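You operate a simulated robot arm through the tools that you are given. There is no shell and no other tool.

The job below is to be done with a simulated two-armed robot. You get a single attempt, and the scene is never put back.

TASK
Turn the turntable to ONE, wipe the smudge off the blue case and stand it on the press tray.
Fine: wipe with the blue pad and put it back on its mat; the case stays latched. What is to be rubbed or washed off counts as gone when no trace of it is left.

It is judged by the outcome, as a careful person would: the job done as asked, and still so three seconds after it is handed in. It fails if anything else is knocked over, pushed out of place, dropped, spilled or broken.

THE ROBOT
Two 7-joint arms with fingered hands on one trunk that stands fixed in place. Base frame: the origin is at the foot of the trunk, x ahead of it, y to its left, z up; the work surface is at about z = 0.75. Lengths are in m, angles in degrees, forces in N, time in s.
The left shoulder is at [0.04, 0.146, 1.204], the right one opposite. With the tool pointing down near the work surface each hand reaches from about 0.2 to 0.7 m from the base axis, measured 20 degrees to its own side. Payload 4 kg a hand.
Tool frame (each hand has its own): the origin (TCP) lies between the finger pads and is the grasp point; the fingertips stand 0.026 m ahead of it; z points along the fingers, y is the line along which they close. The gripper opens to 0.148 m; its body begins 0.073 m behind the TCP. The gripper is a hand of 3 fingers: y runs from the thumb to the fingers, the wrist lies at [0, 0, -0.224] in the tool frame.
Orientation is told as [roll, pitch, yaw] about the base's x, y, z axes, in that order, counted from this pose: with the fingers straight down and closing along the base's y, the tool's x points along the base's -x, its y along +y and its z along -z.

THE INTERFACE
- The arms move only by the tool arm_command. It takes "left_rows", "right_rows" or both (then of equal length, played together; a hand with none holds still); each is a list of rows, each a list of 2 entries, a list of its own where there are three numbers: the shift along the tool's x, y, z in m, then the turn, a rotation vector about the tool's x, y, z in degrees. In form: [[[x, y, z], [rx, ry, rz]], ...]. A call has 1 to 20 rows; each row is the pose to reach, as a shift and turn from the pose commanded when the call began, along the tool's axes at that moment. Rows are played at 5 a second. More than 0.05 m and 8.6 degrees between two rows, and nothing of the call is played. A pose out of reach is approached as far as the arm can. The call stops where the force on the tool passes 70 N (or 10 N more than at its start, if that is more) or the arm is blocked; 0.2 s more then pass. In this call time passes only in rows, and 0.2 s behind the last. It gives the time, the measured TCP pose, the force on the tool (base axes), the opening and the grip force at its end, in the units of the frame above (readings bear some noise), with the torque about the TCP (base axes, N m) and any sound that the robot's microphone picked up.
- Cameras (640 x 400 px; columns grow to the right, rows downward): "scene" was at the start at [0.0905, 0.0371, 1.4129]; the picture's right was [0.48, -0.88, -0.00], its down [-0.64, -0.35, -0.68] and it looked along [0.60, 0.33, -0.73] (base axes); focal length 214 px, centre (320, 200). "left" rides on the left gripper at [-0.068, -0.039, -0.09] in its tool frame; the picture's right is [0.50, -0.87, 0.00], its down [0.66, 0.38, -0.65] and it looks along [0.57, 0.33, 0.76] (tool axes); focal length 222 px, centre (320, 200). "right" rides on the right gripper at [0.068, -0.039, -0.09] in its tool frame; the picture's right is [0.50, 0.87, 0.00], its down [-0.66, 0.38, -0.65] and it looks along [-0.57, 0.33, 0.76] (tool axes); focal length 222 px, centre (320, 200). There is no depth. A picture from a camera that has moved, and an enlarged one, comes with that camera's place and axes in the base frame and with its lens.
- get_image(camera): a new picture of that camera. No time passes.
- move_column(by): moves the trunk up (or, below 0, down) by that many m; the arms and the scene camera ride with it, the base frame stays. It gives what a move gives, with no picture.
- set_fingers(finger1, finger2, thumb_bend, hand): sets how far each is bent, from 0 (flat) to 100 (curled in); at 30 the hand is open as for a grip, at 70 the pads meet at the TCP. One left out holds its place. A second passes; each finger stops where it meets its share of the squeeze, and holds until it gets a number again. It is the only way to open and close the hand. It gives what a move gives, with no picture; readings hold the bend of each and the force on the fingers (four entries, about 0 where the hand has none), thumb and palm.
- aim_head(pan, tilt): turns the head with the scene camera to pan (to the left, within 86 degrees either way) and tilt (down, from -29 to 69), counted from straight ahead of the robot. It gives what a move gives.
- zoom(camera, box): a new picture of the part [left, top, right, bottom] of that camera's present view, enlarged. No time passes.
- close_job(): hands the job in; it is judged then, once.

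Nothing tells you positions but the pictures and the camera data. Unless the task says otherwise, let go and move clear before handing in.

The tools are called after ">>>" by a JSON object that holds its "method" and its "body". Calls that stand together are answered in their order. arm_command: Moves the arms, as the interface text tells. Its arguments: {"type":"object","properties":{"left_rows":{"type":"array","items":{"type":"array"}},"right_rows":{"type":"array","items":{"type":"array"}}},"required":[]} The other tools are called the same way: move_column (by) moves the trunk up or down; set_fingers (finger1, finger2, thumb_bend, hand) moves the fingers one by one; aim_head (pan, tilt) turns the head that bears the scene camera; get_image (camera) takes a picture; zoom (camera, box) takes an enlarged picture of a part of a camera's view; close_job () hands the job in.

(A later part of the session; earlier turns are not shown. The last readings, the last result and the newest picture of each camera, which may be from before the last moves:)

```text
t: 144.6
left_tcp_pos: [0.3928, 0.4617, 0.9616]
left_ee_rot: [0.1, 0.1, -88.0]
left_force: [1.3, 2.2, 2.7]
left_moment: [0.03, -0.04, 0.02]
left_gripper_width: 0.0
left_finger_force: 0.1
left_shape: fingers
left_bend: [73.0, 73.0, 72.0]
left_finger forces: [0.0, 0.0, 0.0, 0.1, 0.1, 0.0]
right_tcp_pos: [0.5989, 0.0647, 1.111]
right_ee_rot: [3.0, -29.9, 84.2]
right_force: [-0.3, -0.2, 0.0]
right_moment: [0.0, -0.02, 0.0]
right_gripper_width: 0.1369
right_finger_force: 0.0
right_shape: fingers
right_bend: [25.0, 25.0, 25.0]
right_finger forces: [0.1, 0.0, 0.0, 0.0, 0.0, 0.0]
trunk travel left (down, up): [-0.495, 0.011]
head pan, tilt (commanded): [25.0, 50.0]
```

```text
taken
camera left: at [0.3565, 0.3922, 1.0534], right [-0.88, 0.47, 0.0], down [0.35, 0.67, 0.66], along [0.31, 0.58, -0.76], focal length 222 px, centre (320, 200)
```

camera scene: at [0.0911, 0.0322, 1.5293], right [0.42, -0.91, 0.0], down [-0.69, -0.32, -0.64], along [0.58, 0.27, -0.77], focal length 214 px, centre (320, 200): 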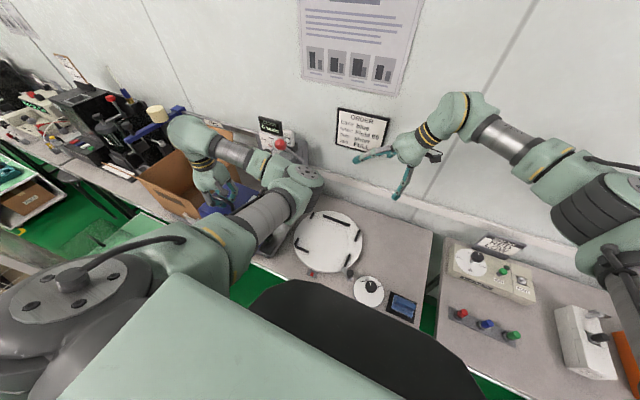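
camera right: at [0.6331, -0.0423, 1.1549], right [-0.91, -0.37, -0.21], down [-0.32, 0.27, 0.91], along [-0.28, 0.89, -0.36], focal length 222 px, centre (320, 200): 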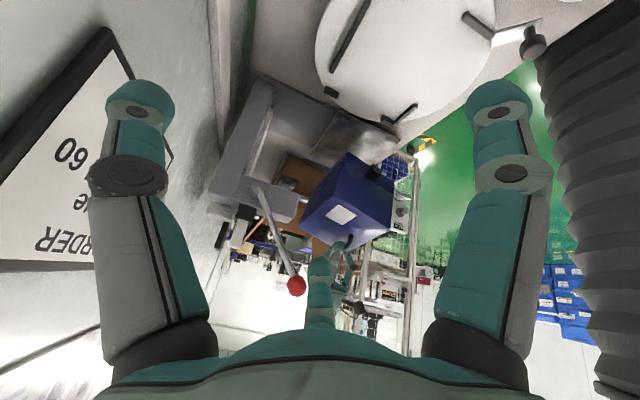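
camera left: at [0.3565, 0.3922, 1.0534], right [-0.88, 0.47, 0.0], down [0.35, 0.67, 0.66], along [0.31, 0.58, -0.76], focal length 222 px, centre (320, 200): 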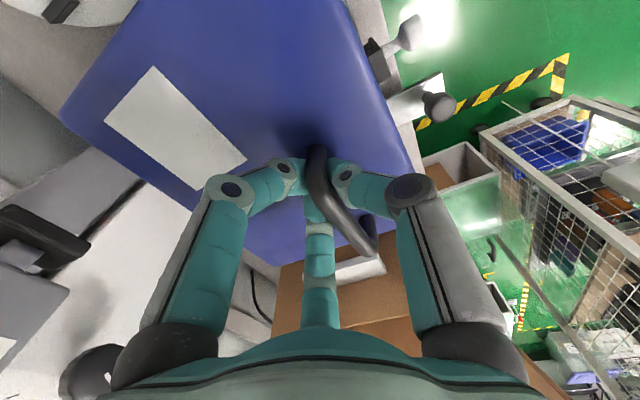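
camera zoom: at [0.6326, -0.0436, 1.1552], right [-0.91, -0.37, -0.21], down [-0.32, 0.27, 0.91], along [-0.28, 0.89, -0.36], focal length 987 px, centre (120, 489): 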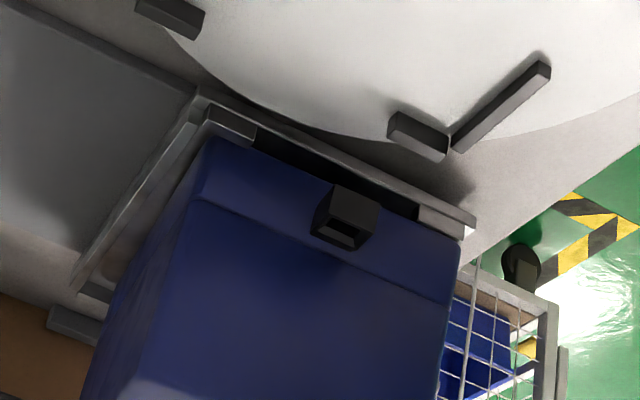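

The case rests on the tray with its weight off the hand. I'll release and back away to judge from a clear view whether it's really flat.

>>> {"method": "arm_command", "body": {"left_rows": [[[0.001, 0, -0.002], [0, 0, 0]], [[0.003, 0, -0.003], [0, 0, 0]]]}}

>>> {"method": "set_fingers", "body": {"hand": "left", "finger1": 58, "finger2": 58, "thumb_bend": 58}}

>>> {"method": "set_fingers", "body": {"hand": "left", "finger1": 42, "finger2": 42, "thumb_bend": 42}}

>>> {"method": "get_image", "body": {"camera": "left"}}

>>> {"method": "zoom", "body": {"camera": "right", "box": [310, 90, 420, 180]}}

```text
t: 145.2
left_tcp_pos: [0.3929, 0.4646, 0.9639]
left_ee_rot: [-0.2, 0.0, -88.0]
left_force: [1.4, -1.1, -2.6]
left_moment: [0.02, -0.02, 0.06]
left_gripper_width: 0.0001
left_finger_force: 0.1
left_shape: fingers
left_bend: [73.0, 73.0, 72.0]
left_finger forces: [0.0, 0.1, 0.0, 0.0, 0.0, 0.0]
right_tcp_pos: [0.5987, 0.064, 1.112]
right_ee_rot: [2.9, -29.9, 84.3]
right_force: [-0.3, -1.0, 0.3]
right_moment: [0.01, 0.0, -0.02]
right_gripper_width: 0.1369
right_finger_force: 0.0
right_shape: fingers
right_bend: [25.0, 25.0, 25.0]
right_finger forces: [0.0, 0.1, 0.0, 0.0, 0.0, 0.0]
trunk travel left (down, up): [-0.495, 0.011]
head pan, tilt (commanded): [25.0, 50.0]
```

```text
t: 146.2
left_tcp_pos: [0.3932, 0.4645, 0.9661]
left_ee_rot: [0.0, 0.3, -87.9]
left_force: [2.9, 4.6, 18.4]
left_moment: [-0.11, 0.12, -0.02]
left_gripper_width: 0.0305
left_finger_force: 9.2
left_shape: fingers
left_bend: [58.0, 57.0, 60.0]
left_finger forces: [6.6, 0.0, 0.0, 0.0, 12.2, 0.0]
right_tcp_pos: [0.5989, 0.063, 1.1117]
right_ee_rot: [2.9, -30.0, 84.3]
right_force: [0.4, -0.3, 0.4]
right_moment: [0.0, -0.01, 0.0]
right_gripper_width: 0.1369
right_finger_force: 0.0
right_shape: fingers
right_bend: [25.0, 25.0, 25.0]
right_finger forces: [0.0, 0.1, 0.1, 0.0, 0.0, 0.0]
trunk travel left (down, up): [-0.495, 0.011]
head pan, tilt (commanded): [25.0, 50.0]
```

```text
t: 147.2
left_tcp_pos: [0.3913, 0.464, 0.968]
left_ee_rot: [0.2, 0.3, -87.9]
left_force: [4.6, 6.6, 38.0]
left_moment: [-0.82, 0.45, -0.04]
left_gripper_width: 0.0733
left_finger_force: 19.2
left_shape: fingers
left_bend: [45.0, 42.0, 45.0]
left_finger forces: [18.7, 0.1, 0.0, 0.1, 19.7, 0.0]
right_tcp_pos: [0.5958, 0.0609, 1.1129]
right_ee_rot: [2.9, -30.1, 84.3]
right_force: [0.4, -0.2, 0.1]
right_moment: [-0.06, 0.01, -0.02]
right_gripper_width: 0.1367
right_finger_force: 0.1
right_shape: fingers
right_bend: [25.0, 25.0, 25.0]
right_finger forces: [0.0, 0.0, 0.0, 0.0, 0.0, 0.0]
trunk travel left (down, up): [-0.495, 0.011]
head pan, tilt (commanded): [25.0, 50.0]
```

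```text
taken
camera left: at [0.3549, 0.3938, 1.059], right [-0.88, 0.47, 0.0], down [0.35, 0.67, 0.66], along [0.31, 0.58, -0.75], focal length 222 px, centre (320, 200)
```

left: 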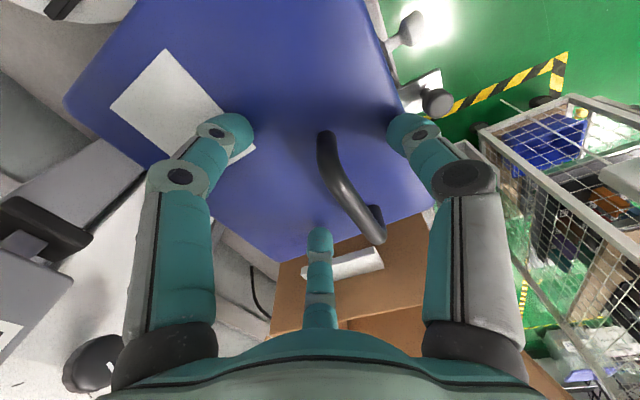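

```text
4.44 times, centred on (365, 135) of right
camera zoom: at [0.6306, -0.0458, 1.1564], right [-0.91, -0.37, -0.21], down [-0.32, 0.26, 0.91], along [-0.28, 0.89, -0.36], focal length 987 px, centre (120, 489)
```

zoom: 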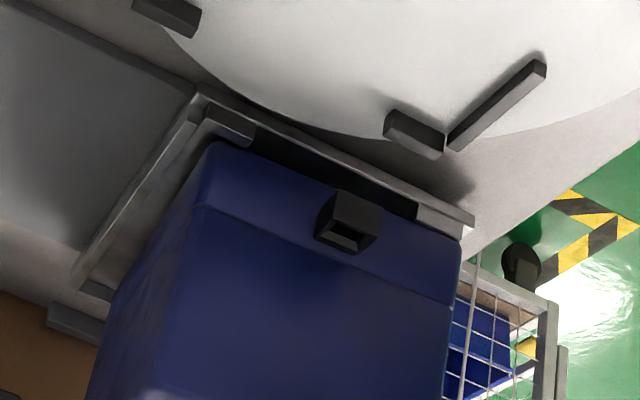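

Opening the fingers made their tips press on the lid (38 N), so I raise the hand straight up now.

>>> {"method": "arm_command", "body": {"left_rows": [[[0, 0, -0.006], [0, 0, 0]], [[0, 0, -0.015], [0, 0, 0]], [[0, 0, -0.035], [0, 0, 0]], [[0, 0, -0.06], [0, 0, 0]], [[0, 0, -0.09], [0, 0, 0]]]}}

>>> {"method": "get_image", "body": {"camera": "left"}}

>>> {"method": "zoom", "body": {"camera": "right", "box": [310, 90, 420, 180]}}

>>> {"method": "get_image", "body": {"camera": "scene"}}

```text
t: 148.4
left_tcp_pos: [0.3918, 0.4651, 1.0533]
left_ee_rot: [-0.1, 0.1, -87.9]
left_force: [-0.1, -0.1, -0.2]
left_moment: [0.01, 0.02, 0.01]
left_gripper_width: 0.0884
left_finger_force: 0.1
left_shape: fingers
left_bend: [42.0, 42.0, 42.0]
left_finger forces: [0.0, 0.0, 0.2, 0.0, 0.0, 0.0]
right_tcp_pos: [0.5983, 0.0628, 1.1108]
right_ee_rot: [2.9, -29.9, 84.1]
right_force: [-0.9, -0.1, 0.2]
right_moment: [0.01, -0.01, -0.04]
right_gripper_width: 0.1368
right_finger_force: 0.1
right_shape: fingers
right_bend: [25.0, 25.0, 25.0]
right_finger forces: [0.0, 0.1, 0.0, 0.1, 0.0, 0.0]
trunk travel left (down, up): [-0.495, 0.011]
head pan, tilt (commanded): [25.0, 50.0]
```

```text
taken
camera left: at [0.3559, 0.3954, 1.1453], right [-0.88, 0.47, 0.0], down [0.35, 0.67, 0.65], along [0.31, 0.58, -0.76], focal length 222 px, centre (320, 200)
```

left: 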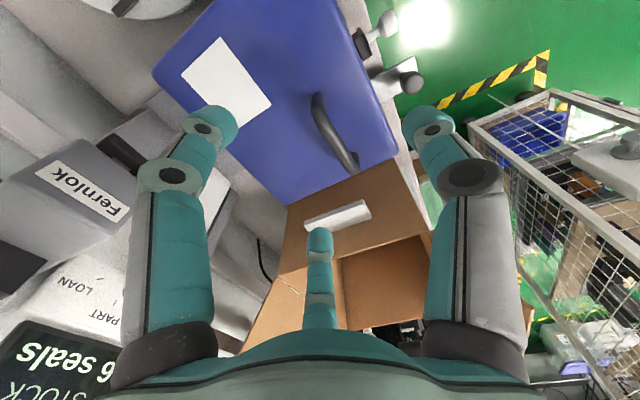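

```text
4.44 times, centred on (365, 135) of right
camera zoom: at [0.6325, -0.0442, 1.1554], right [-0.91, -0.37, -0.21], down [-0.32, 0.27, 0.91], along [-0.28, 0.89, -0.36], focal length 987 px, centre (120, 489)
```

zoom: 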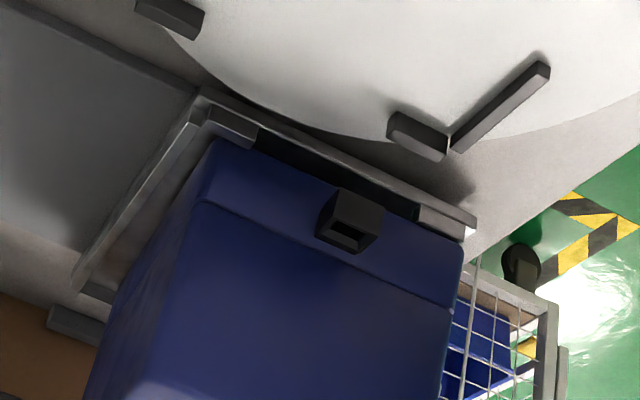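

```text
taken
camera scene: at [0.0901, 0.031, 1.5294], right [0.42, -0.91, 0.0], down [-0.69, -0.32, -0.64], along [0.58, 0.27, -0.77], focal length 214 px, centre (320, 200)
```

scene: 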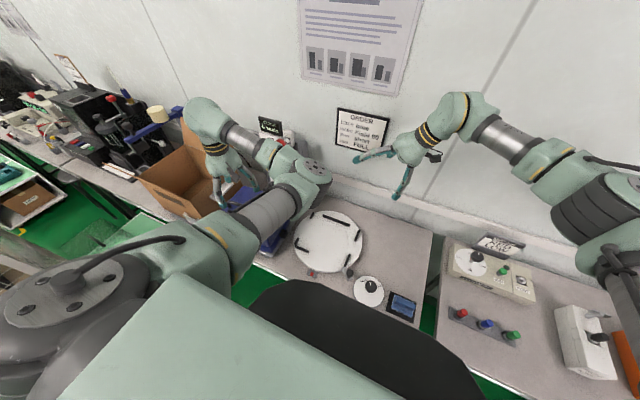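

The case stands free. I raise the left arm up and out of the head's view to inspect it properly.

>>> {"method": "arm_command", "body": {"left_rows": [[[0.0, 0.0, -0.04], [0, 0, 0]], [[0.005, 0, -0.08], [0, 0, 0]], [[0.015, 0.003, -0.12], [0, 0, 0]], [[0.025, 0.006, -0.16], [0, 0, 0]], [[0.035, 0.01, -0.2], [0, 0, 0]], [[0.045, 0.014, -0.24], [0, 0, 0]], [[0.055, 0.018, -0.28], [0, 0, 0]], [[0.06, 0.02, -0.32], [0, 0, 0]], [[0.0643, 0.0223, -0.35], [0, 0, 0]]]}}

>>> {"method": "get_image", "body": {"camera": "scene"}}

>>> {"method": "zoom", "body": {"camera": "scene", "box": [200, 150, 320, 280]}}

>>> {"method": "get_image", "body": {"camera": "left"}}

```text
t: 150.4
left_tcp_pos: [0.4118, 0.5298, 1.4041]
left_ee_rot: [0.0, 0.2, -87.9]
left_force: [0.1, -0.8, -1.1]
left_moment: [0.0, 0.01, 0.04]
left_gripper_width: 0.0884
left_finger_force: 0.0
left_shape: fingers
left_bend: [42.0, 42.0, 42.0]
left_finger forces: [0.1, 0.1, 0.1, 0.1, 0.0, 0.0]
right_tcp_pos: [0.5984, 0.0636, 1.1111]
right_ee_rot: [2.8, -29.9, 84.2]
right_force: [0.3, -0.5, -1.2]
right_moment: [0.0, 0.02, 0.0]
right_gripper_width: 0.1367
right_finger_force: 0.0
right_shape: fingers
right_bend: [25.0, 25.0, 25.0]
right_finger forces: [0.1, 0.1, 0.0, 0.0, 0.1, 0.0]
trunk travel left (down, up): [-0.495, 0.011]
head pan, tilt (commanded): [25.0, 50.0]
```

```text
taken
camera scene: at [0.0895, 0.0316, 1.5295], right [0.42, -0.91, 0.0], down [-0.69, -0.32, -0.64], along [0.58, 0.27, -0.77], focal length 214 px, centre (320, 200)
```

scene: 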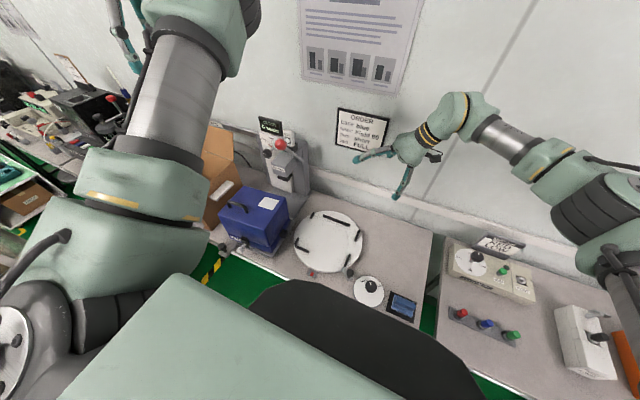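

```text
3.08 times, centred on (260, 215) of scene
camera zoom: at [0.0895, 0.0316, 1.5295], right [0.42, -0.91, 0.0], down [-0.69, -0.32, -0.64], along [0.58, 0.27, -0.77], focal length 660 px, centre (505, 154)
```

zoom: 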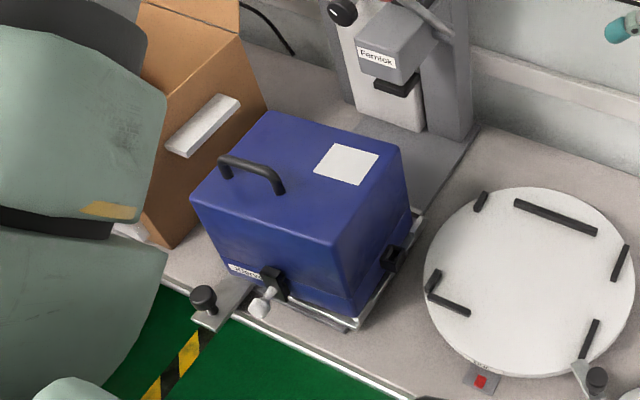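

```text
taken
camera left: at [0.3748, 0.4599, 1.4965], right [-0.88, 0.47, 0.0], down [0.35, 0.67, 0.65], along [0.31, 0.58, -0.76], focal length 222 px, centre (320, 200)
```

left: 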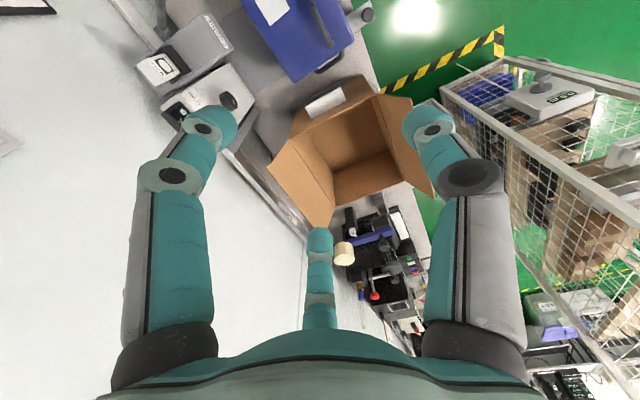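

A clear view at last. I zoom in on the case on the tray and on its latch, edges, and the turntable.

>>> {"method": "zoom", "body": {"camera": "scene", "box": [210, 175, 300, 265]}}

>>> {"method": "zoom", "body": {"camera": "scene", "box": [225, 215, 285, 265]}}

>>> {"method": "zoom", "body": {"camera": "left", "box": [220, 0, 400, 100]}}

>>> {"method": "zoom", "body": {"camera": "right", "box": [270, 80, 430, 270]}}

```text
4.44 times, centred on (255, 220) of scene
camera zoom: at [0.0895, 0.0316, 1.5295], right [0.42, -0.91, 0.0], down [-0.69, -0.32, -0.64], along [0.58, 0.27, -0.77], focal length 953 px, centre (609, 111)
```

zoom: 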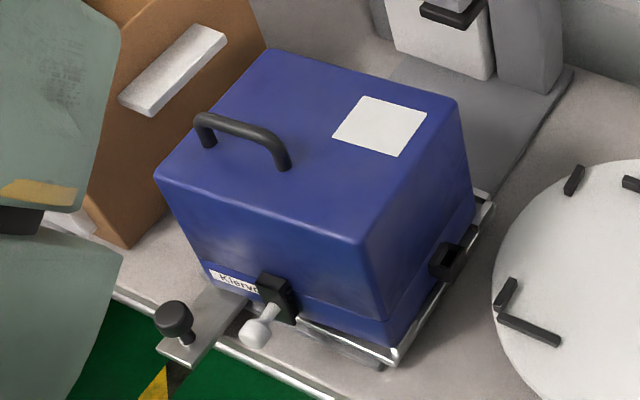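

```text
8.00 times, centred on (255, 240) of scene
camera zoom: at [0.0895, 0.0316, 1.5295], right [0.42, -0.91, 0.0], down [-0.69, -0.32, -0.64], along [0.58, 0.27, -0.77], focal length 1716 px, centre (840, -120)
```

zoom: 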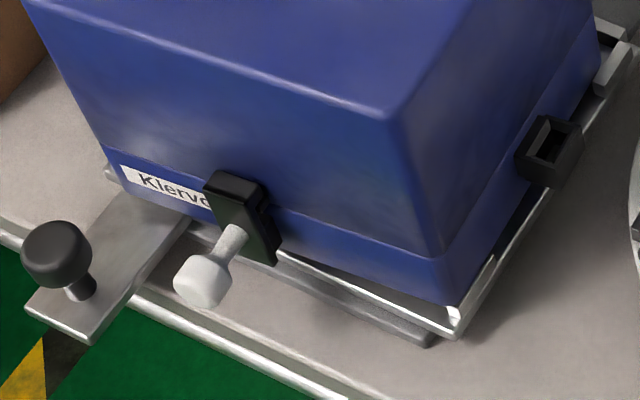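

```text
3.56 times, centred on (310, 50) of left
camera zoom: at [0.3748, 0.4599, 1.4965], right [-0.88, 0.47, 0.0], down [0.35, 0.67, 0.65], along [0.31, 0.58, -0.76], focal length 790 px, centre (356, 733)
```

zoom: 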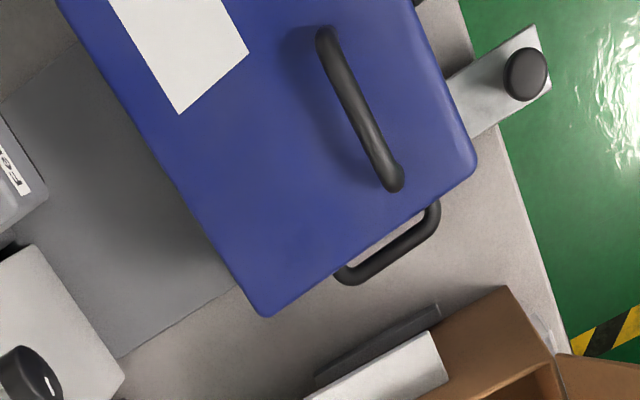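

```text
2.11 times, centred on (350, 175) of right
camera zoom: at [0.632, -0.0438, 1.1557], right [-0.91, -0.37, -0.21], down [-0.32, 0.27, 0.91], along [-0.28, 0.89, -0.36], focal length 468 px, centre (257, 253)
```

zoom: 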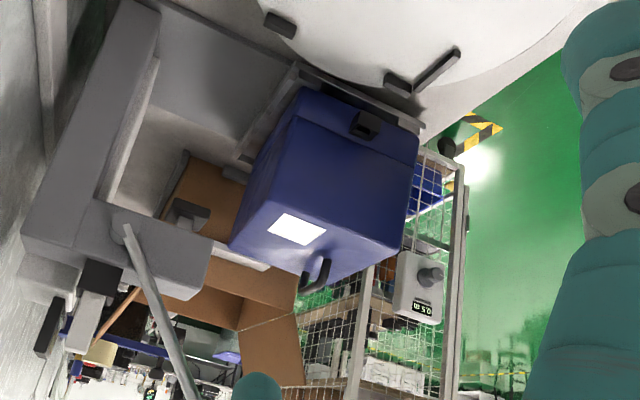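

The case is upright on the tray but still skewed ~5° with its front-left bottom edge over the tray's front lip. A gentle push away from the robot on the left part of its front face should both turn it square and slide it in. I close the left hand and bring it around to the front.

>>> {"method": "set_fingers", "body": {"hand": "left", "finger1": 70, "finger2": 70, "thumb_bend": 70}}

>>> {"method": "arm_command", "body": {"left_rows": [[[0.007, -0.03, 0.02], [0, 0, 0]], [[0.014, -0.06, 0.05], [0, 0, 0]], [[0.021, -0.09, 0.08], [0, 0, 0]], [[0.028, -0.12, 0.11], [0, 0, 0]], [[0.035, -0.1409, 0.15], [0, 0, 0]], [[0.035, -0.1409, 0.19], [0, 0, 0]]]}}

>>> {"method": "get_image", "body": {"camera": "scene"}}

>>> {"method": "get_image", "body": {"camera": "left"}}

```text
t: 151.4
left_tcp_pos: [0.4127, 0.5297, 1.4045]
left_ee_rot: [0.0, 0.1, -87.9]
left_force: [-0.3, 0.1, -0.8]
left_moment: [-0.01, -0.04, 0.01]
left_gripper_width: 0.0004
left_finger_force: 0.0
left_shape: fingers
left_bend: [69.0, 69.0, 70.0]
left_finger forces: [0.1, 0.1, 0.0, 0.0, 0.0, 0.1]
right_tcp_pos: [0.5987, 0.0642, 1.1098]
right_ee_rot: [2.9, -29.9, 84.1]
right_force: [-0.2, 0.1, 1.2]
right_moment: [-0.02, -0.01, 0.02]
right_gripper_width: 0.137
right_finger_force: 0.0
right_shape: fingers
right_bend: [25.0, 25.0, 25.0]
right_finger forces: [0.1, 0.1, 0.0, 0.1, 0.1, 0.0]
trunk travel left (down, up): [-0.495, 0.011]
head pan, tilt (commanded): [25.0, 50.0]
```

```text
t: 152.8
left_tcp_pos: [0.2713, 0.5613, 1.2141]
left_ee_rot: [0.0, 0.1, -88.0]
left_force: [-0.3, -0.3, -0.4]
left_moment: [0.0, 0.01, -0.03]
left_gripper_width: 0.0002
left_finger_force: 0.1
left_shape: fingers
left_bend: [69.0, 69.0, 70.0]
left_finger forces: [0.0, 0.0, 0.1, 0.0, 0.1, 0.1]
right_tcp_pos: [0.5989, 0.0642, 1.1101]
right_ee_rot: [3.0, -29.9, 84.3]
right_force: [-0.5, 1.1, 0.9]
right_moment: [-0.04, 0.01, -0.02]
right_gripper_width: 0.1369
right_finger_force: 0.1
right_shape: fingers
right_bend: [25.0, 25.0, 25.0]
right_finger forces: [0.0, 0.1, 0.1, 0.0, 0.1, 0.0]
trunk travel left (down, up): [-0.495, 0.011]
head pan, tilt (commanded): [25.0, 50.0]
```

```text
taken
camera scene: at [0.0916, 0.0322, 1.5293], right [0.42, -0.91, 0.0], down [-0.69, -0.32, -0.64], along [0.58, 0.27, -0.77], focal length 214 px, centre (320, 200)
```

scene: 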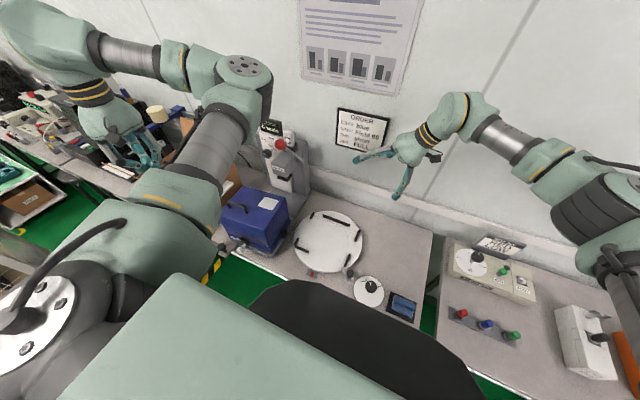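

```text
taken
camera left: at [0.2342, 0.4915, 1.306], right [-0.88, 0.47, 0.0], down [0.36, 0.67, 0.65], along [0.31, 0.58, -0.76], focal length 222 px, centre (320, 200)
```

left: 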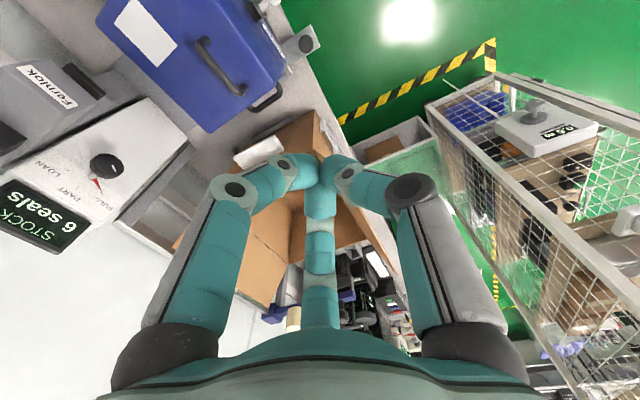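

The hand is in front-left of the case. Its elbow will come down near the press lever, so I descend in steps and check the clearance.

>>> {"method": "arm_command", "body": {"left_rows": [[[0, 0, 0.04], [0, 0, 0]], [[0, 0, 0.08], [0, 0, 0]], [[0, 0, 0.12], [0, 0, 0]], [[0, 0, 0.16], [0, 0, 0]], [[0, 0, 0.2], [0, 0, 0]]]}}

>>> {"method": "get_image", "body": {"camera": "scene"}}

>>> {"method": "get_image", "body": {"camera": "right"}}

>>> {"method": "get_image", "body": {"camera": "left"}}

```text
t: 154.0
left_tcp_pos: [0.2698, 0.5594, 1.0139]
left_ee_rot: [0.0, 0.1, -87.9]
left_force: [-0.2, 0.3, 0.5]
left_moment: [-0.02, 0.01, 0.02]
left_gripper_width: 0.0002
left_finger_force: 0.1
left_shape: fingers
left_bend: [69.0, 69.0, 70.0]
left_finger forces: [0.1, 0.1, 0.0, 0.0, 0.0, 0.1]
right_tcp_pos: [0.5991, 0.0647, 1.1108]
right_ee_rot: [3.0, -29.9, 84.2]
right_force: [0.7, -0.1, -0.4]
right_moment: [-0.01, 0.01, -0.02]
right_gripper_width: 0.1368
right_finger_force: 0.1
right_shape: fingers
right_bend: [25.0, 25.0, 25.0]
right_finger forces: [0.1, 0.1, 0.0, 0.0, 0.1, 0.0]
trunk travel left (down, up): [-0.495, 0.011]
head pan, tilt (commanded): [25.0, 50.0]
```

```text
taken
camera scene: at [0.0908, 0.0325, 1.5293], right [0.42, -0.91, 0.0], down [-0.69, -0.32, -0.64], along [0.58, 0.27, -0.77], focal length 214 px, centre (320, 200)
```

scene: 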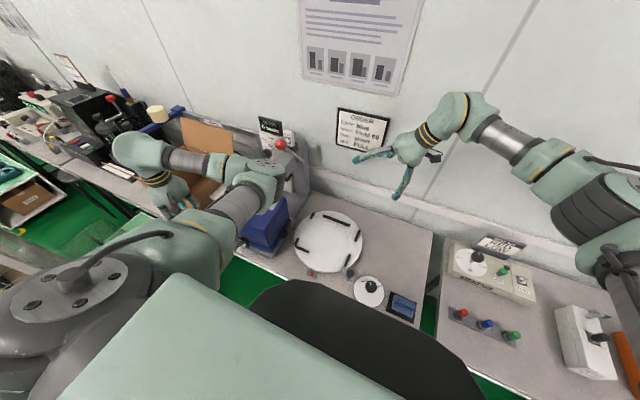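

```text
taken
camera right: at [0.6329, -0.0431, 1.1549], right [-0.91, -0.37, -0.21], down [-0.32, 0.27, 0.91], along [-0.28, 0.89, -0.36], focal length 222 px, centre (320, 200)
```

right: 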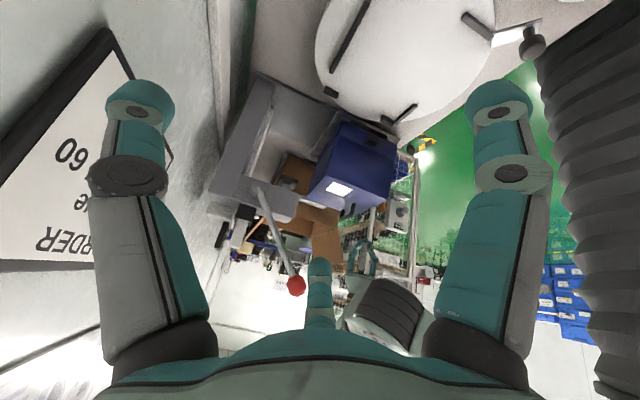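

```text
taken
camera left: at [0.2332, 0.4909, 1.1057], right [-0.88, 0.47, 0.0], down [0.35, 0.67, 0.65], along [0.31, 0.58, -0.76], focal length 222 px, centre (320, 200)
```

left: 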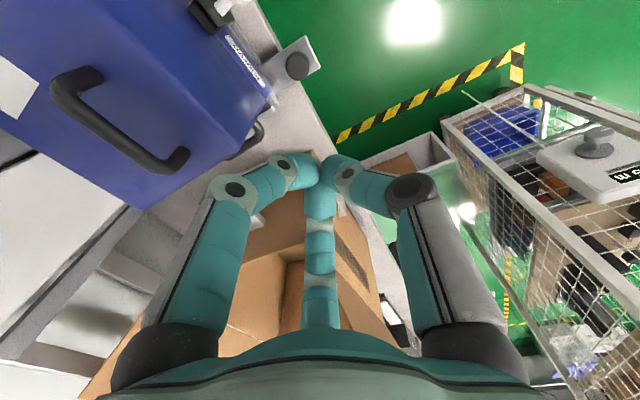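

There's a few centimetres between elbow and red ball, and it will pass below it. I continue down slowly.

>>> {"method": "arm_command", "body": {"left_rows": [[[0, 0, 0.02], [0, 0, 0]], [[0, 0, 0.04], [0, 0, 0]], [[0, 0, 0.06], [0, 0, 0]], [[0, 0, 0.08], [0, 0, 0]]]}}

>>> {"method": "get_image", "body": {"camera": "right"}}

>>> {"method": "get_image", "body": {"camera": "left"}}

>>> {"method": "get_image", "body": {"camera": "scene"}}

```text
t: 155.0
left_tcp_pos: [0.2695, 0.5609, 0.9328]
left_ee_rot: [0.1, 0.0, -88.0]
left_force: [-0.5, -0.1, -0.1]
left_moment: [-0.04, 0.0, 0.04]
left_gripper_width: 0.0005
left_finger_force: 0.1
left_shape: fingers
left_bend: [69.0, 69.0, 70.0]
left_finger forces: [0.1, 0.0, 0.0, 0.0, 0.0, 0.0]
right_tcp_pos: [0.5992, 0.063, 1.1107]
right_ee_rot: [3.0, -29.9, 84.2]
right_force: [-0.5, 0.0, -1.0]
right_moment: [-0.01, 0.02, 0.01]
right_gripper_width: 0.1366
right_finger_force: 0.2
right_shape: fingers
right_bend: [25.0, 25.0, 25.0]
right_finger forces: [0.0, 0.1, 0.0, 0.0, 0.1, 0.1]
trunk travel left (down, up): [-0.495, 0.011]
head pan, tilt (commanded): [25.0, 50.0]
```

```text
taken
camera right: at [0.6324, -0.0436, 1.1552], right [-0.91, -0.37, -0.21], down [-0.32, 0.27, 0.91], along [-0.28, 0.89, -0.36], focal length 222 px, centre (320, 200)
```

right: 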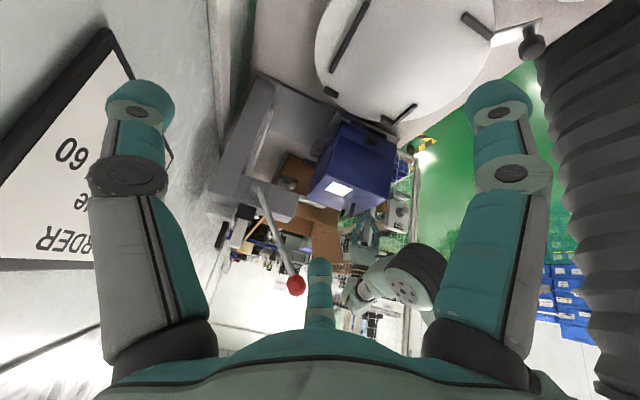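

```text
taken
camera left: at [0.2326, 0.4912, 1.0251], right [-0.88, 0.47, 0.0], down [0.35, 0.67, 0.65], along [0.31, 0.58, -0.76], focal length 222 px, centre (320, 200)
```

left: 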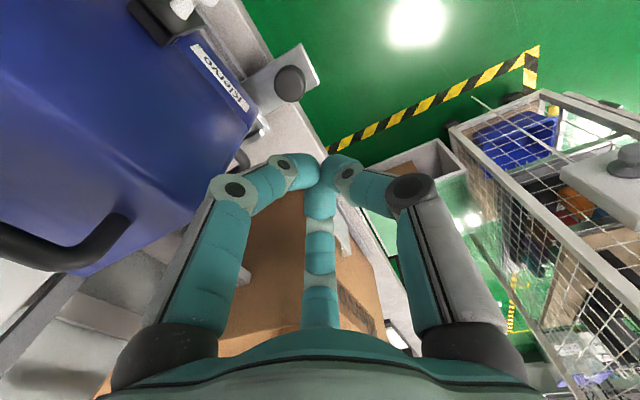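

```text
taken
camera scene: at [0.0902, 0.0319, 1.5294], right [0.42, -0.91, 0.0], down [-0.69, -0.32, -0.64], along [0.58, 0.27, -0.77], focal length 214 px, centre (320, 200)
```

scene: 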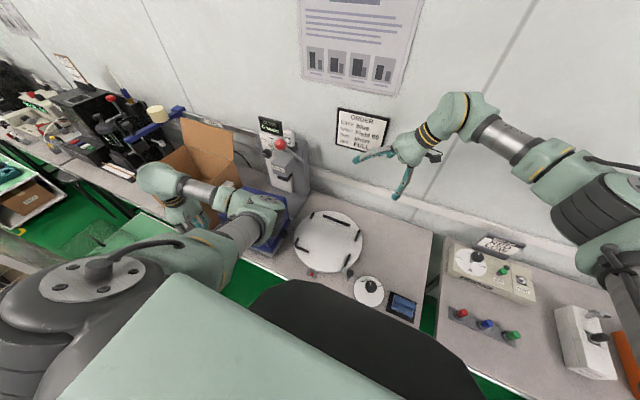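

Going lower here would bring the elbow too near the case, so I drop this idea. The measurements show a pure ~4° clockwise twist about the handle would put the case right on centre, so I'll do that with the hooked hand. First back up and over the handle.

>>> {"method": "arm_command", "body": {"left_rows": [[[0, 0, -0.04], [0, 0, 0]], [[0, 0, -0.08], [0, 0, 0]], [[0, 0, -0.12], [0, 0, 0]], [[0, 0, -0.15], [0, 0, 0]], [[-0.02, 0.028, -0.16], [0, 0, 0]], [[-0.04, 0.056, -0.16], [0, 0, 0]], [[-0.06, 0.084, -0.16], [0, 0, -1]], [[-0.08, 0.1123, -0.15], [0, 0, -2]]]}}

>>> {"method": "set_fingers", "body": {"hand": "left", "finger1": 44, "finger2": 44, "thumb_bend": 44}}

>>> {"method": "get_image", "body": {"camera": "left"}}

>>> {"method": "zoom", "body": {"camera": "left", "box": [230, 40, 430, 240]}}

>>> {"method": "get_image", "body": {"camera": "scene"}}

```text
t: 156.8
left_tcp_pos: [0.3883, 0.485, 1.0856]
left_ee_rot: [0.0, 0.2, -85.9]
left_force: [-0.1, -1.2, -0.7]
left_moment: [0.0, -0.01, 0.03]
left_gripper_width: 0.0004
left_finger_force: 0.1
left_shape: fingers
left_bend: [69.0, 69.0, 70.0]
left_finger forces: [0.0, 0.1, 0.0, 0.0, 0.0, 0.0]
right_tcp_pos: [0.5999, 0.0638, 1.1109]
right_ee_rot: [3.0, -29.8, 84.2]
right_force: [0.3, 0.2, -0.5]
right_moment: [0.01, 0.0, 0.0]
right_gripper_width: 0.1365
right_finger_force: 0.0
right_shape: fingers
right_bend: [25.0, 25.0, 25.0]
right_finger forces: [0.0, 0.0, 0.0, 0.0, 0.1, 0.1]
trunk travel left (down, up): [-0.495, 0.011]
head pan, tilt (commanded): [25.0, 50.0]
```

```text
t: 157.8
left_tcp_pos: [0.3866, 0.4851, 1.0836]
left_ee_rot: [0.0, 0.1, -86.0]
left_force: [-0.2, 0.3, 1.0]
left_moment: [0.01, -0.02, -0.01]
left_gripper_width: 0.0813
left_finger_force: 0.0
left_shape: fingers
left_bend: [44.0, 44.0, 44.0]
left_finger forces: [0.0, 0.0, 0.0, 0.0, 0.1, 0.1]
right_tcp_pos: [0.5989, 0.065, 1.1103]
right_ee_rot: [2.9, -29.9, 84.2]
right_force: [0.5, 0.6, 0.0]
right_moment: [-0.04, 0.01, 0.0]
right_gripper_width: 0.1369
right_finger_force: 0.0
right_shape: fingers
right_bend: [25.0, 25.0, 25.0]
right_finger forces: [0.0, 0.1, 0.0, 0.0, 0.1, 0.0]
trunk travel left (down, up): [-0.495, 0.011]
head pan, tilt (commanded): [25.0, 50.0]
```

```text
taken
camera left: at [0.3524, 0.4139, 1.1763], right [-0.9, 0.44, 0.0], down [0.33, 0.68, 0.65], along [0.29, 0.59, -0.76], focal length 222 px, centre (320, 200)
```

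left: 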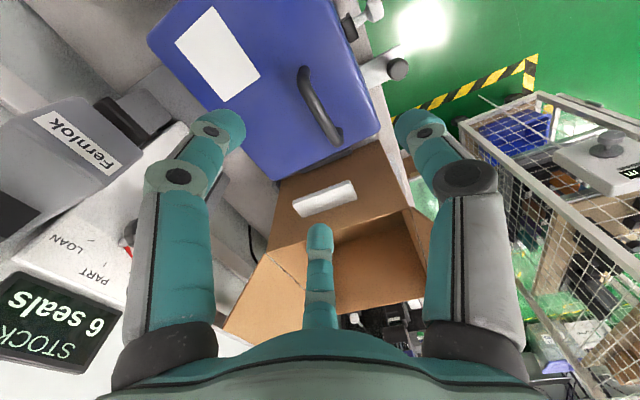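

```text
2.00 times, centred on (330, 140) of left
camera zoom: at [0.3524, 0.4139, 1.1763], right [-0.9, 0.44, 0.0], down [0.33, 0.68, 0.65], along [0.29, 0.59, -0.76], focal length 444 px, centre (300, 320)
```

zoom: 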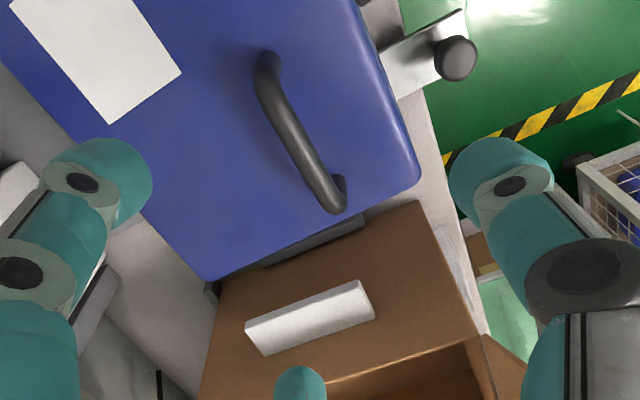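

```text
taken
camera scene: at [0.0902, 0.0316, 1.5294], right [0.42, -0.91, 0.0], down [-0.69, -0.32, -0.64], along [0.58, 0.27, -0.77], focal length 214 px, centre (320, 200)
```

scene: 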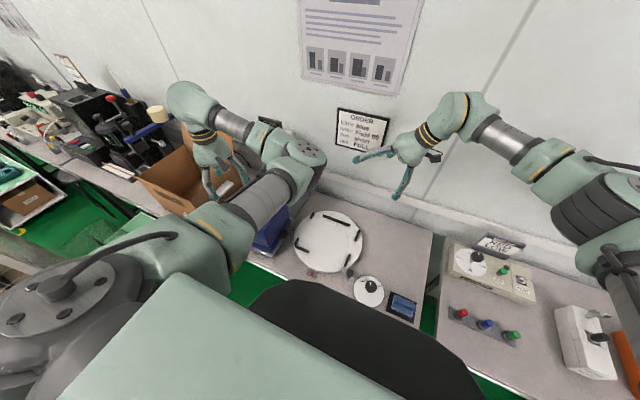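

The bar sits at z≈0.963, so the case is essentially flat; only the small yaw remains. I lower around the bar and hook it without lifting.

>>> {"method": "arm_command", "body": {"left_rows": [[[-0.0018, -0.0031, 0.03], [0, 0, 0]], [[-0.0018, -0.0031, 0.06], [0, 0, 0]], [[-0.0018, -0.0031, 0.09], [0, 0, 0]], [[-0.0018, -0.0031, 0.105], [0, 0, 0]], [[-0.0018, -0.0031, 0.112], [0, 0, 0]]]}}

>>> {"method": "set_fingers", "body": {"hand": "left", "finger1": 60, "finger2": 60, "thumb_bend": 60}}

>>> {"method": "zoom", "body": {"camera": "left", "box": [220, 80, 440, 260]}}

```text
t: 159.0
left_tcp_pos: [0.3837, 0.4819, 0.9724]
left_ee_rot: [0.2, 0.1, -85.8]
left_force: [0.5, 0.2, 0.5]
left_moment: [0.01, 0.0, 0.0]
left_gripper_width: 0.0816
left_finger_force: 0.1
left_shape: fingers
left_bend: [44.0, 44.0, 44.0]
left_finger forces: [0.0, 0.0, 0.0, 0.0, 0.1, 0.0]
right_tcp_pos: [0.5991, 0.0635, 1.11]
right_ee_rot: [3.0, -29.9, 84.2]
right_force: [0.1, 0.5, -0.8]
right_moment: [0.01, 0.02, -0.04]
right_gripper_width: 0.1367
right_finger_force: 0.0
right_shape: fingers
right_bend: [25.0, 25.0, 25.0]
right_finger forces: [0.1, 0.0, 0.1, 0.0, 0.0, 0.0]
trunk travel left (down, up): [-0.495, 0.011]
head pan, tilt (commanded): [25.0, 50.0]
```

```text
t: 160.0
left_tcp_pos: [0.3828, 0.4817, 0.9715]
left_ee_rot: [0.0, 0.1, -85.9]
left_force: [0.7, 0.1, 0.5]
left_moment: [0.0, 0.02, -0.03]
left_gripper_width: 0.0301
left_finger_force: 0.0
left_shape: fingers
left_bend: [60.0, 60.0, 60.0]
left_finger forces: [0.0, 0.0, 0.0, 0.0, 0.0, 0.0]
right_tcp_pos: [0.5988, 0.0632, 1.1111]
right_ee_rot: [2.9, -30.0, 84.2]
right_force: [-0.3, -0.4, -0.5]
right_moment: [0.02, -0.03, -0.05]
right_gripper_width: 0.1367
right_finger_force: 0.1
right_shape: fingers
right_bend: [25.0, 25.0, 25.0]
right_finger forces: [0.0, 0.0, 0.0, 0.0, 0.0, 0.0]
trunk travel left (down, up): [-0.495, 0.011]
head pan, tilt (commanded): [25.0, 50.0]
```

```text
2.22 times, centred on (330, 170) of left
camera zoom: at [0.3491, 0.4112, 1.0632], right [-0.9, 0.44, 0.0], down [0.33, 0.68, 0.65], along [0.29, 0.59, -0.76], focal length 494 px, centre (298, 267)
```

zoom: 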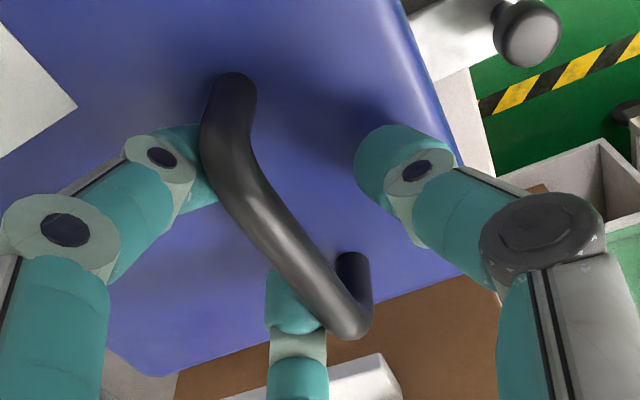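

The fingers straddle the bar near both posts, which is ideal for twisting. I close thumb and finger 1 to light contact.

>>> {"method": "set_fingers", "body": {"hand": "left", "finger1": 62, "finger2": 60, "thumb_bend": 66}}

>>> {"method": "zoom", "body": {"camera": "left", "box": [220, 80, 440, 260]}}

```text
t: 161.0
left_tcp_pos: [0.3832, 0.4827, 0.9714]
left_ee_rot: [0.0, 0.1, -85.9]
left_force: [0.5, -0.1, 0.4]
left_moment: [-0.01, -0.01, -0.03]
left_gripper_width: 0.0177
left_finger_force: 0.1
left_shape: fingers
left_bend: [62.0, 60.0, 66.0]
left_finger forces: [0.1, 0.0, 0.1, 0.0, 0.0, 0.1]
right_tcp_pos: [0.5985, 0.0633, 1.1114]
right_ee_rot: [2.9, -29.9, 84.2]
right_force: [0.7, -0.5, -0.8]
right_moment: [0.03, 0.0, 0.0]
right_gripper_width: 0.1364
right_finger_force: 0.1
right_shape: fingers
right_bend: [25.0, 25.0, 25.0]
right_finger forces: [0.0, 0.0, 0.0, 0.1, 0.0, 0.0]
trunk travel left (down, up): [-0.495, 0.011]
head pan, tilt (commanded): [25.0, 50.0]
```

```text
2.22 times, centred on (330, 170) of left
camera zoom: at [0.3491, 0.4112, 1.0632], right [-0.9, 0.44, 0.0], down [0.33, 0.68, 0.65], along [0.29, 0.59, -0.76], focal length 494 px, centre (298, 267)
```

zoom: 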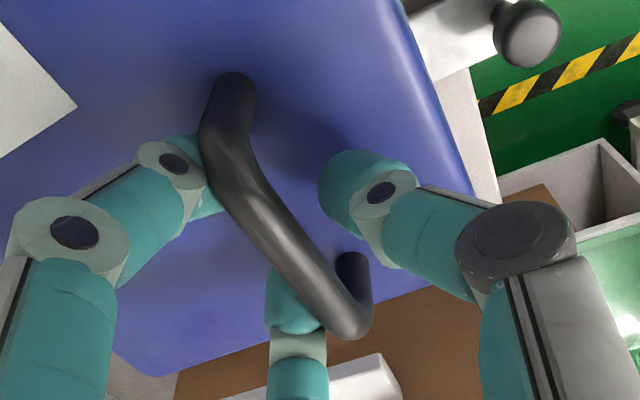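

No contact yet. I rotate the hand clockwise in small steps, so finger 1 and the thumb turn the bar.

>>> {"method": "arm_command", "body": {"left_rows": [[[0, 0, 0], [0, 0, 2]], [[0, 0, 0], [0, 0, 4]], [[0, 0, 0], [0, 0, 6]], [[0, 0, 0], [0, 0, 8]]]}}

>>> {"method": "zoom", "body": {"camera": "left", "box": [220, 80, 440, 260]}}

>>> {"method": "zoom", "body": {"camera": "right", "box": [310, 90, 420, 180]}}

```text
t: 162.0
left_tcp_pos: [0.3826, 0.4817, 0.9718]
left_ee_rot: [-0.1, 0.1, -93.9]
left_force: [1.6, 1.1, 1.1]
left_moment: [0.02, 0.0, 0.06]
left_gripper_width: 0.0185
left_finger_force: 0.5
left_shape: fingers
left_bend: [62.0, 60.0, 66.0]
left_finger forces: [1.7, 0.0, 0.0, 0.0, 0.1, 0.0]
right_tcp_pos: [0.5987, 0.0637, 1.1106]
right_ee_rot: [2.9, -29.9, 84.2]
right_force: [0.7, 0.5, -0.2]
right_moment: [-0.03, -0.05, 0.01]
right_gripper_width: 0.1367
right_finger_force: 0.0
right_shape: fingers
right_bend: [25.0, 25.0, 25.0]
right_finger forces: [0.0, 0.0, 0.0, 0.0, 0.1, 0.0]
trunk travel left (down, up): [-0.495, 0.011]
head pan, tilt (commanded): [25.0, 50.0]
```

```text
2.22 times, centred on (330, 170) of left
camera zoom: at [0.3394, 0.4164, 1.0635], right [-0.83, 0.56, 0.0], down [0.42, 0.63, 0.65], along [0.37, 0.54, -0.76], focal length 494 px, centre (298, 267)
```

zoom: 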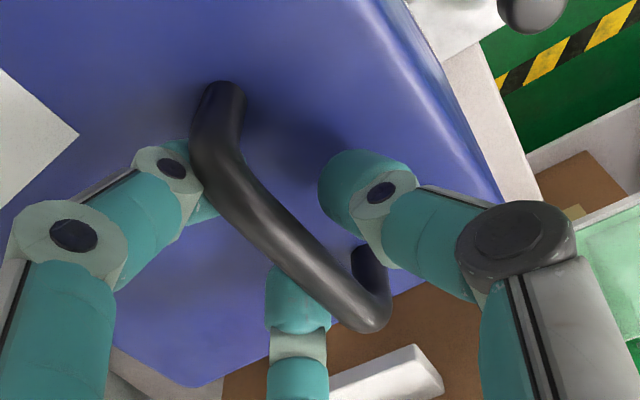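

```text
4.44 times, centred on (365, 135) of right
camera zoom: at [0.6329, -0.0438, 1.1551], right [-0.91, -0.37, -0.21], down [-0.32, 0.27, 0.91], along [-0.28, 0.89, -0.36], focal length 987 px, centre (120, 489)
```

zoom: 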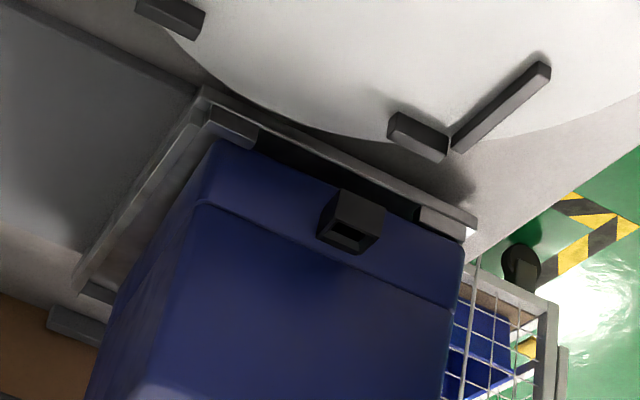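

Finger 1 just touches now. I bring the thumb in to contact and keep rotating.

>>> {"method": "set_fingers", "body": {"hand": "left", "thumb_bend": 69}}

>>> {"method": "arm_command", "body": {"left_rows": [[[0, 0, 0], [0, 0, 2]], [[0, 0, 0], [0, 0, 4]], [[0, 0, 0], [0, 0, 6]]]}}

>>> {"method": "zoom", "body": {"camera": "left", "box": [220, 80, 440, 260]}}

>>> {"method": "zoom", "body": {"camera": "right", "box": [310, 90, 420, 180]}}

```text
t: 163.0
left_tcp_pos: [0.3831, 0.4819, 0.9726]
left_ee_rot: [0.0, 0.0, -93.9]
left_force: [2.2, 0.7, 0.4]
left_moment: [0.02, -0.03, 0.05]
left_gripper_width: 0.0146
left_finger_force: 0.7
left_shape: fingers
left_bend: [62.0, 60.0, 69.0]
left_finger forces: [1.5, 0.1, 0.0, 0.0, 0.1, 0.0]
right_tcp_pos: [0.5993, 0.0632, 1.1113]
right_ee_rot: [2.9, -29.8, 84.1]
right_force: [-0.2, -0.1, 1.0]
right_moment: [-0.02, -0.05, 0.01]
right_gripper_width: 0.1369
right_finger_force: 0.1
right_shape: fingers
right_bend: [25.0, 25.0, 25.0]
right_finger forces: [0.1, 0.0, 0.1, 0.0, 0.0, 0.1]
trunk travel left (down, up): [-0.495, 0.011]
head pan, tilt (commanded): [25.0, 50.0]
```

```text
t: 163.8
left_tcp_pos: [0.3826, 0.4815, 0.9733]
left_ee_rot: [0.0, 0.0, -100.0]
left_force: [1.4, 0.3, 0.3]
left_moment: [0.01, 0.0, 0.07]
left_gripper_width: 0.0151
left_finger_force: 2.0
left_shape: fingers
left_bend: [62.0, 60.0, 69.0]
left_finger forces: [2.3, 0.0, 0.1, 0.0, 0.7, 0.1]
right_tcp_pos: [0.5992, 0.0629, 1.1108]
right_ee_rot: [2.9, -29.9, 84.2]
right_force: [-0.7, 0.0, -0.7]
right_moment: [0.0, 0.0, 0.0]
right_gripper_width: 0.1367
right_finger_force: 0.0
right_shape: fingers
right_bend: [25.0, 25.0, 25.0]
right_finger forces: [0.0, 0.1, 0.0, 0.1, 0.1, 0.1]
trunk travel left (down, up): [-0.495, 0.011]
head pan, tilt (commanded): [25.0, 50.0]
```

```text
2.22 times, centred on (330, 170) of left
camera zoom: at [0.3325, 0.4216, 1.0639], right [-0.77, 0.64, 0.0], down [0.49, 0.58, 0.65], along [0.42, 0.5, -0.76], focal length 494 px, centre (298, 267)
```

zoom: 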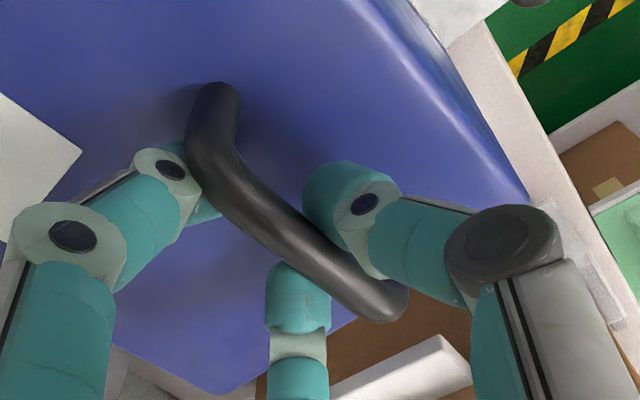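

```text
4.44 times, centred on (365, 135) of right
camera zoom: at [0.6329, -0.044, 1.155], right [-0.91, -0.37, -0.21], down [-0.32, 0.27, 0.91], along [-0.28, 0.89, -0.36], focal length 987 px, centre (120, 489)
```

zoom: 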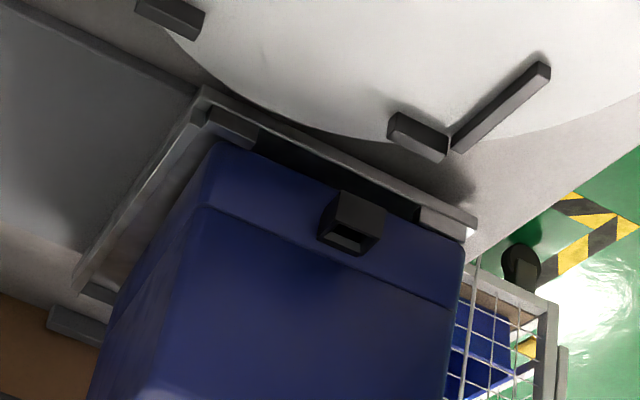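

Both digits are now in contact. I continue the twist in small steps.

>>> {"method": "arm_command", "body": {"left_rows": [[[0, 0, 0], [0, 0, 2]], [[0, 0, 0], [0, 0, 4]], [[0, 0, 0], [0, 0, 6]]]}}

>>> {"method": "zoom", "body": {"camera": "right", "box": [310, 90, 420, 180]}}

>>> {"method": "zoom", "body": {"camera": "left", "box": [220, 80, 440, 260]}}

```text
t: 164.6
left_tcp_pos: [0.3828, 0.4808, 0.9714]
left_ee_rot: [0.0, 0.1, -106.0]
left_force: [1.5, -0.3, 1.0]
left_moment: [-0.02, 0.01, 0.15]
left_gripper_width: 0.0162
left_finger_force: 2.6
left_shape: fingers
left_bend: [62.0, 60.0, 68.0]
left_finger forces: [3.7, 0.0, 0.0, 0.1, 2.0, 0.0]
right_tcp_pos: [0.5996, 0.063, 1.1101]
right_ee_rot: [2.9, -30.0, 84.2]
right_force: [0.3, 0.8, -0.1]
right_moment: [0.0, 0.01, 0.01]
right_gripper_width: 0.1367
right_finger_force: 0.0
right_shape: fingers
right_bend: [25.0, 25.0, 25.0]
right_finger forces: [0.0, 0.1, 0.1, 0.0, 0.0, 0.0]
trunk travel left (down, up): [-0.495, 0.011]
head pan, tilt (commanded): [25.0, 50.0]
```

```text
4.44 times, centred on (365, 135) of right
camera zoom: at [0.6328, -0.0439, 1.1551], right [-0.91, -0.37, -0.21], down [-0.32, 0.27, 0.91], along [-0.28, 0.89, -0.36], focal length 987 px, centre (120, 489)
```

zoom: 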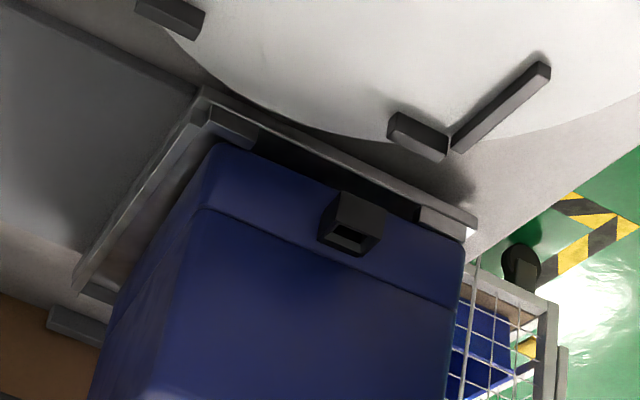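

```text
2.22 times, centred on (330, 170) of left
camera zoom: at [0.3267, 0.4265, 1.064], right [-0.7, 0.72, 0.0], down [0.54, 0.53, 0.65], along [0.47, 0.46, -0.76], focal length 494 px, centre (298, 267)
```

zoom: 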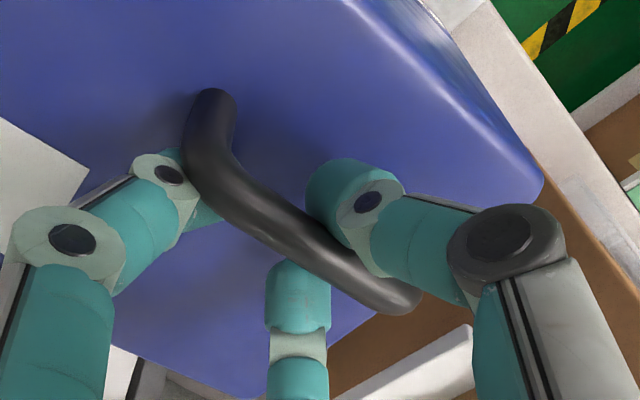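

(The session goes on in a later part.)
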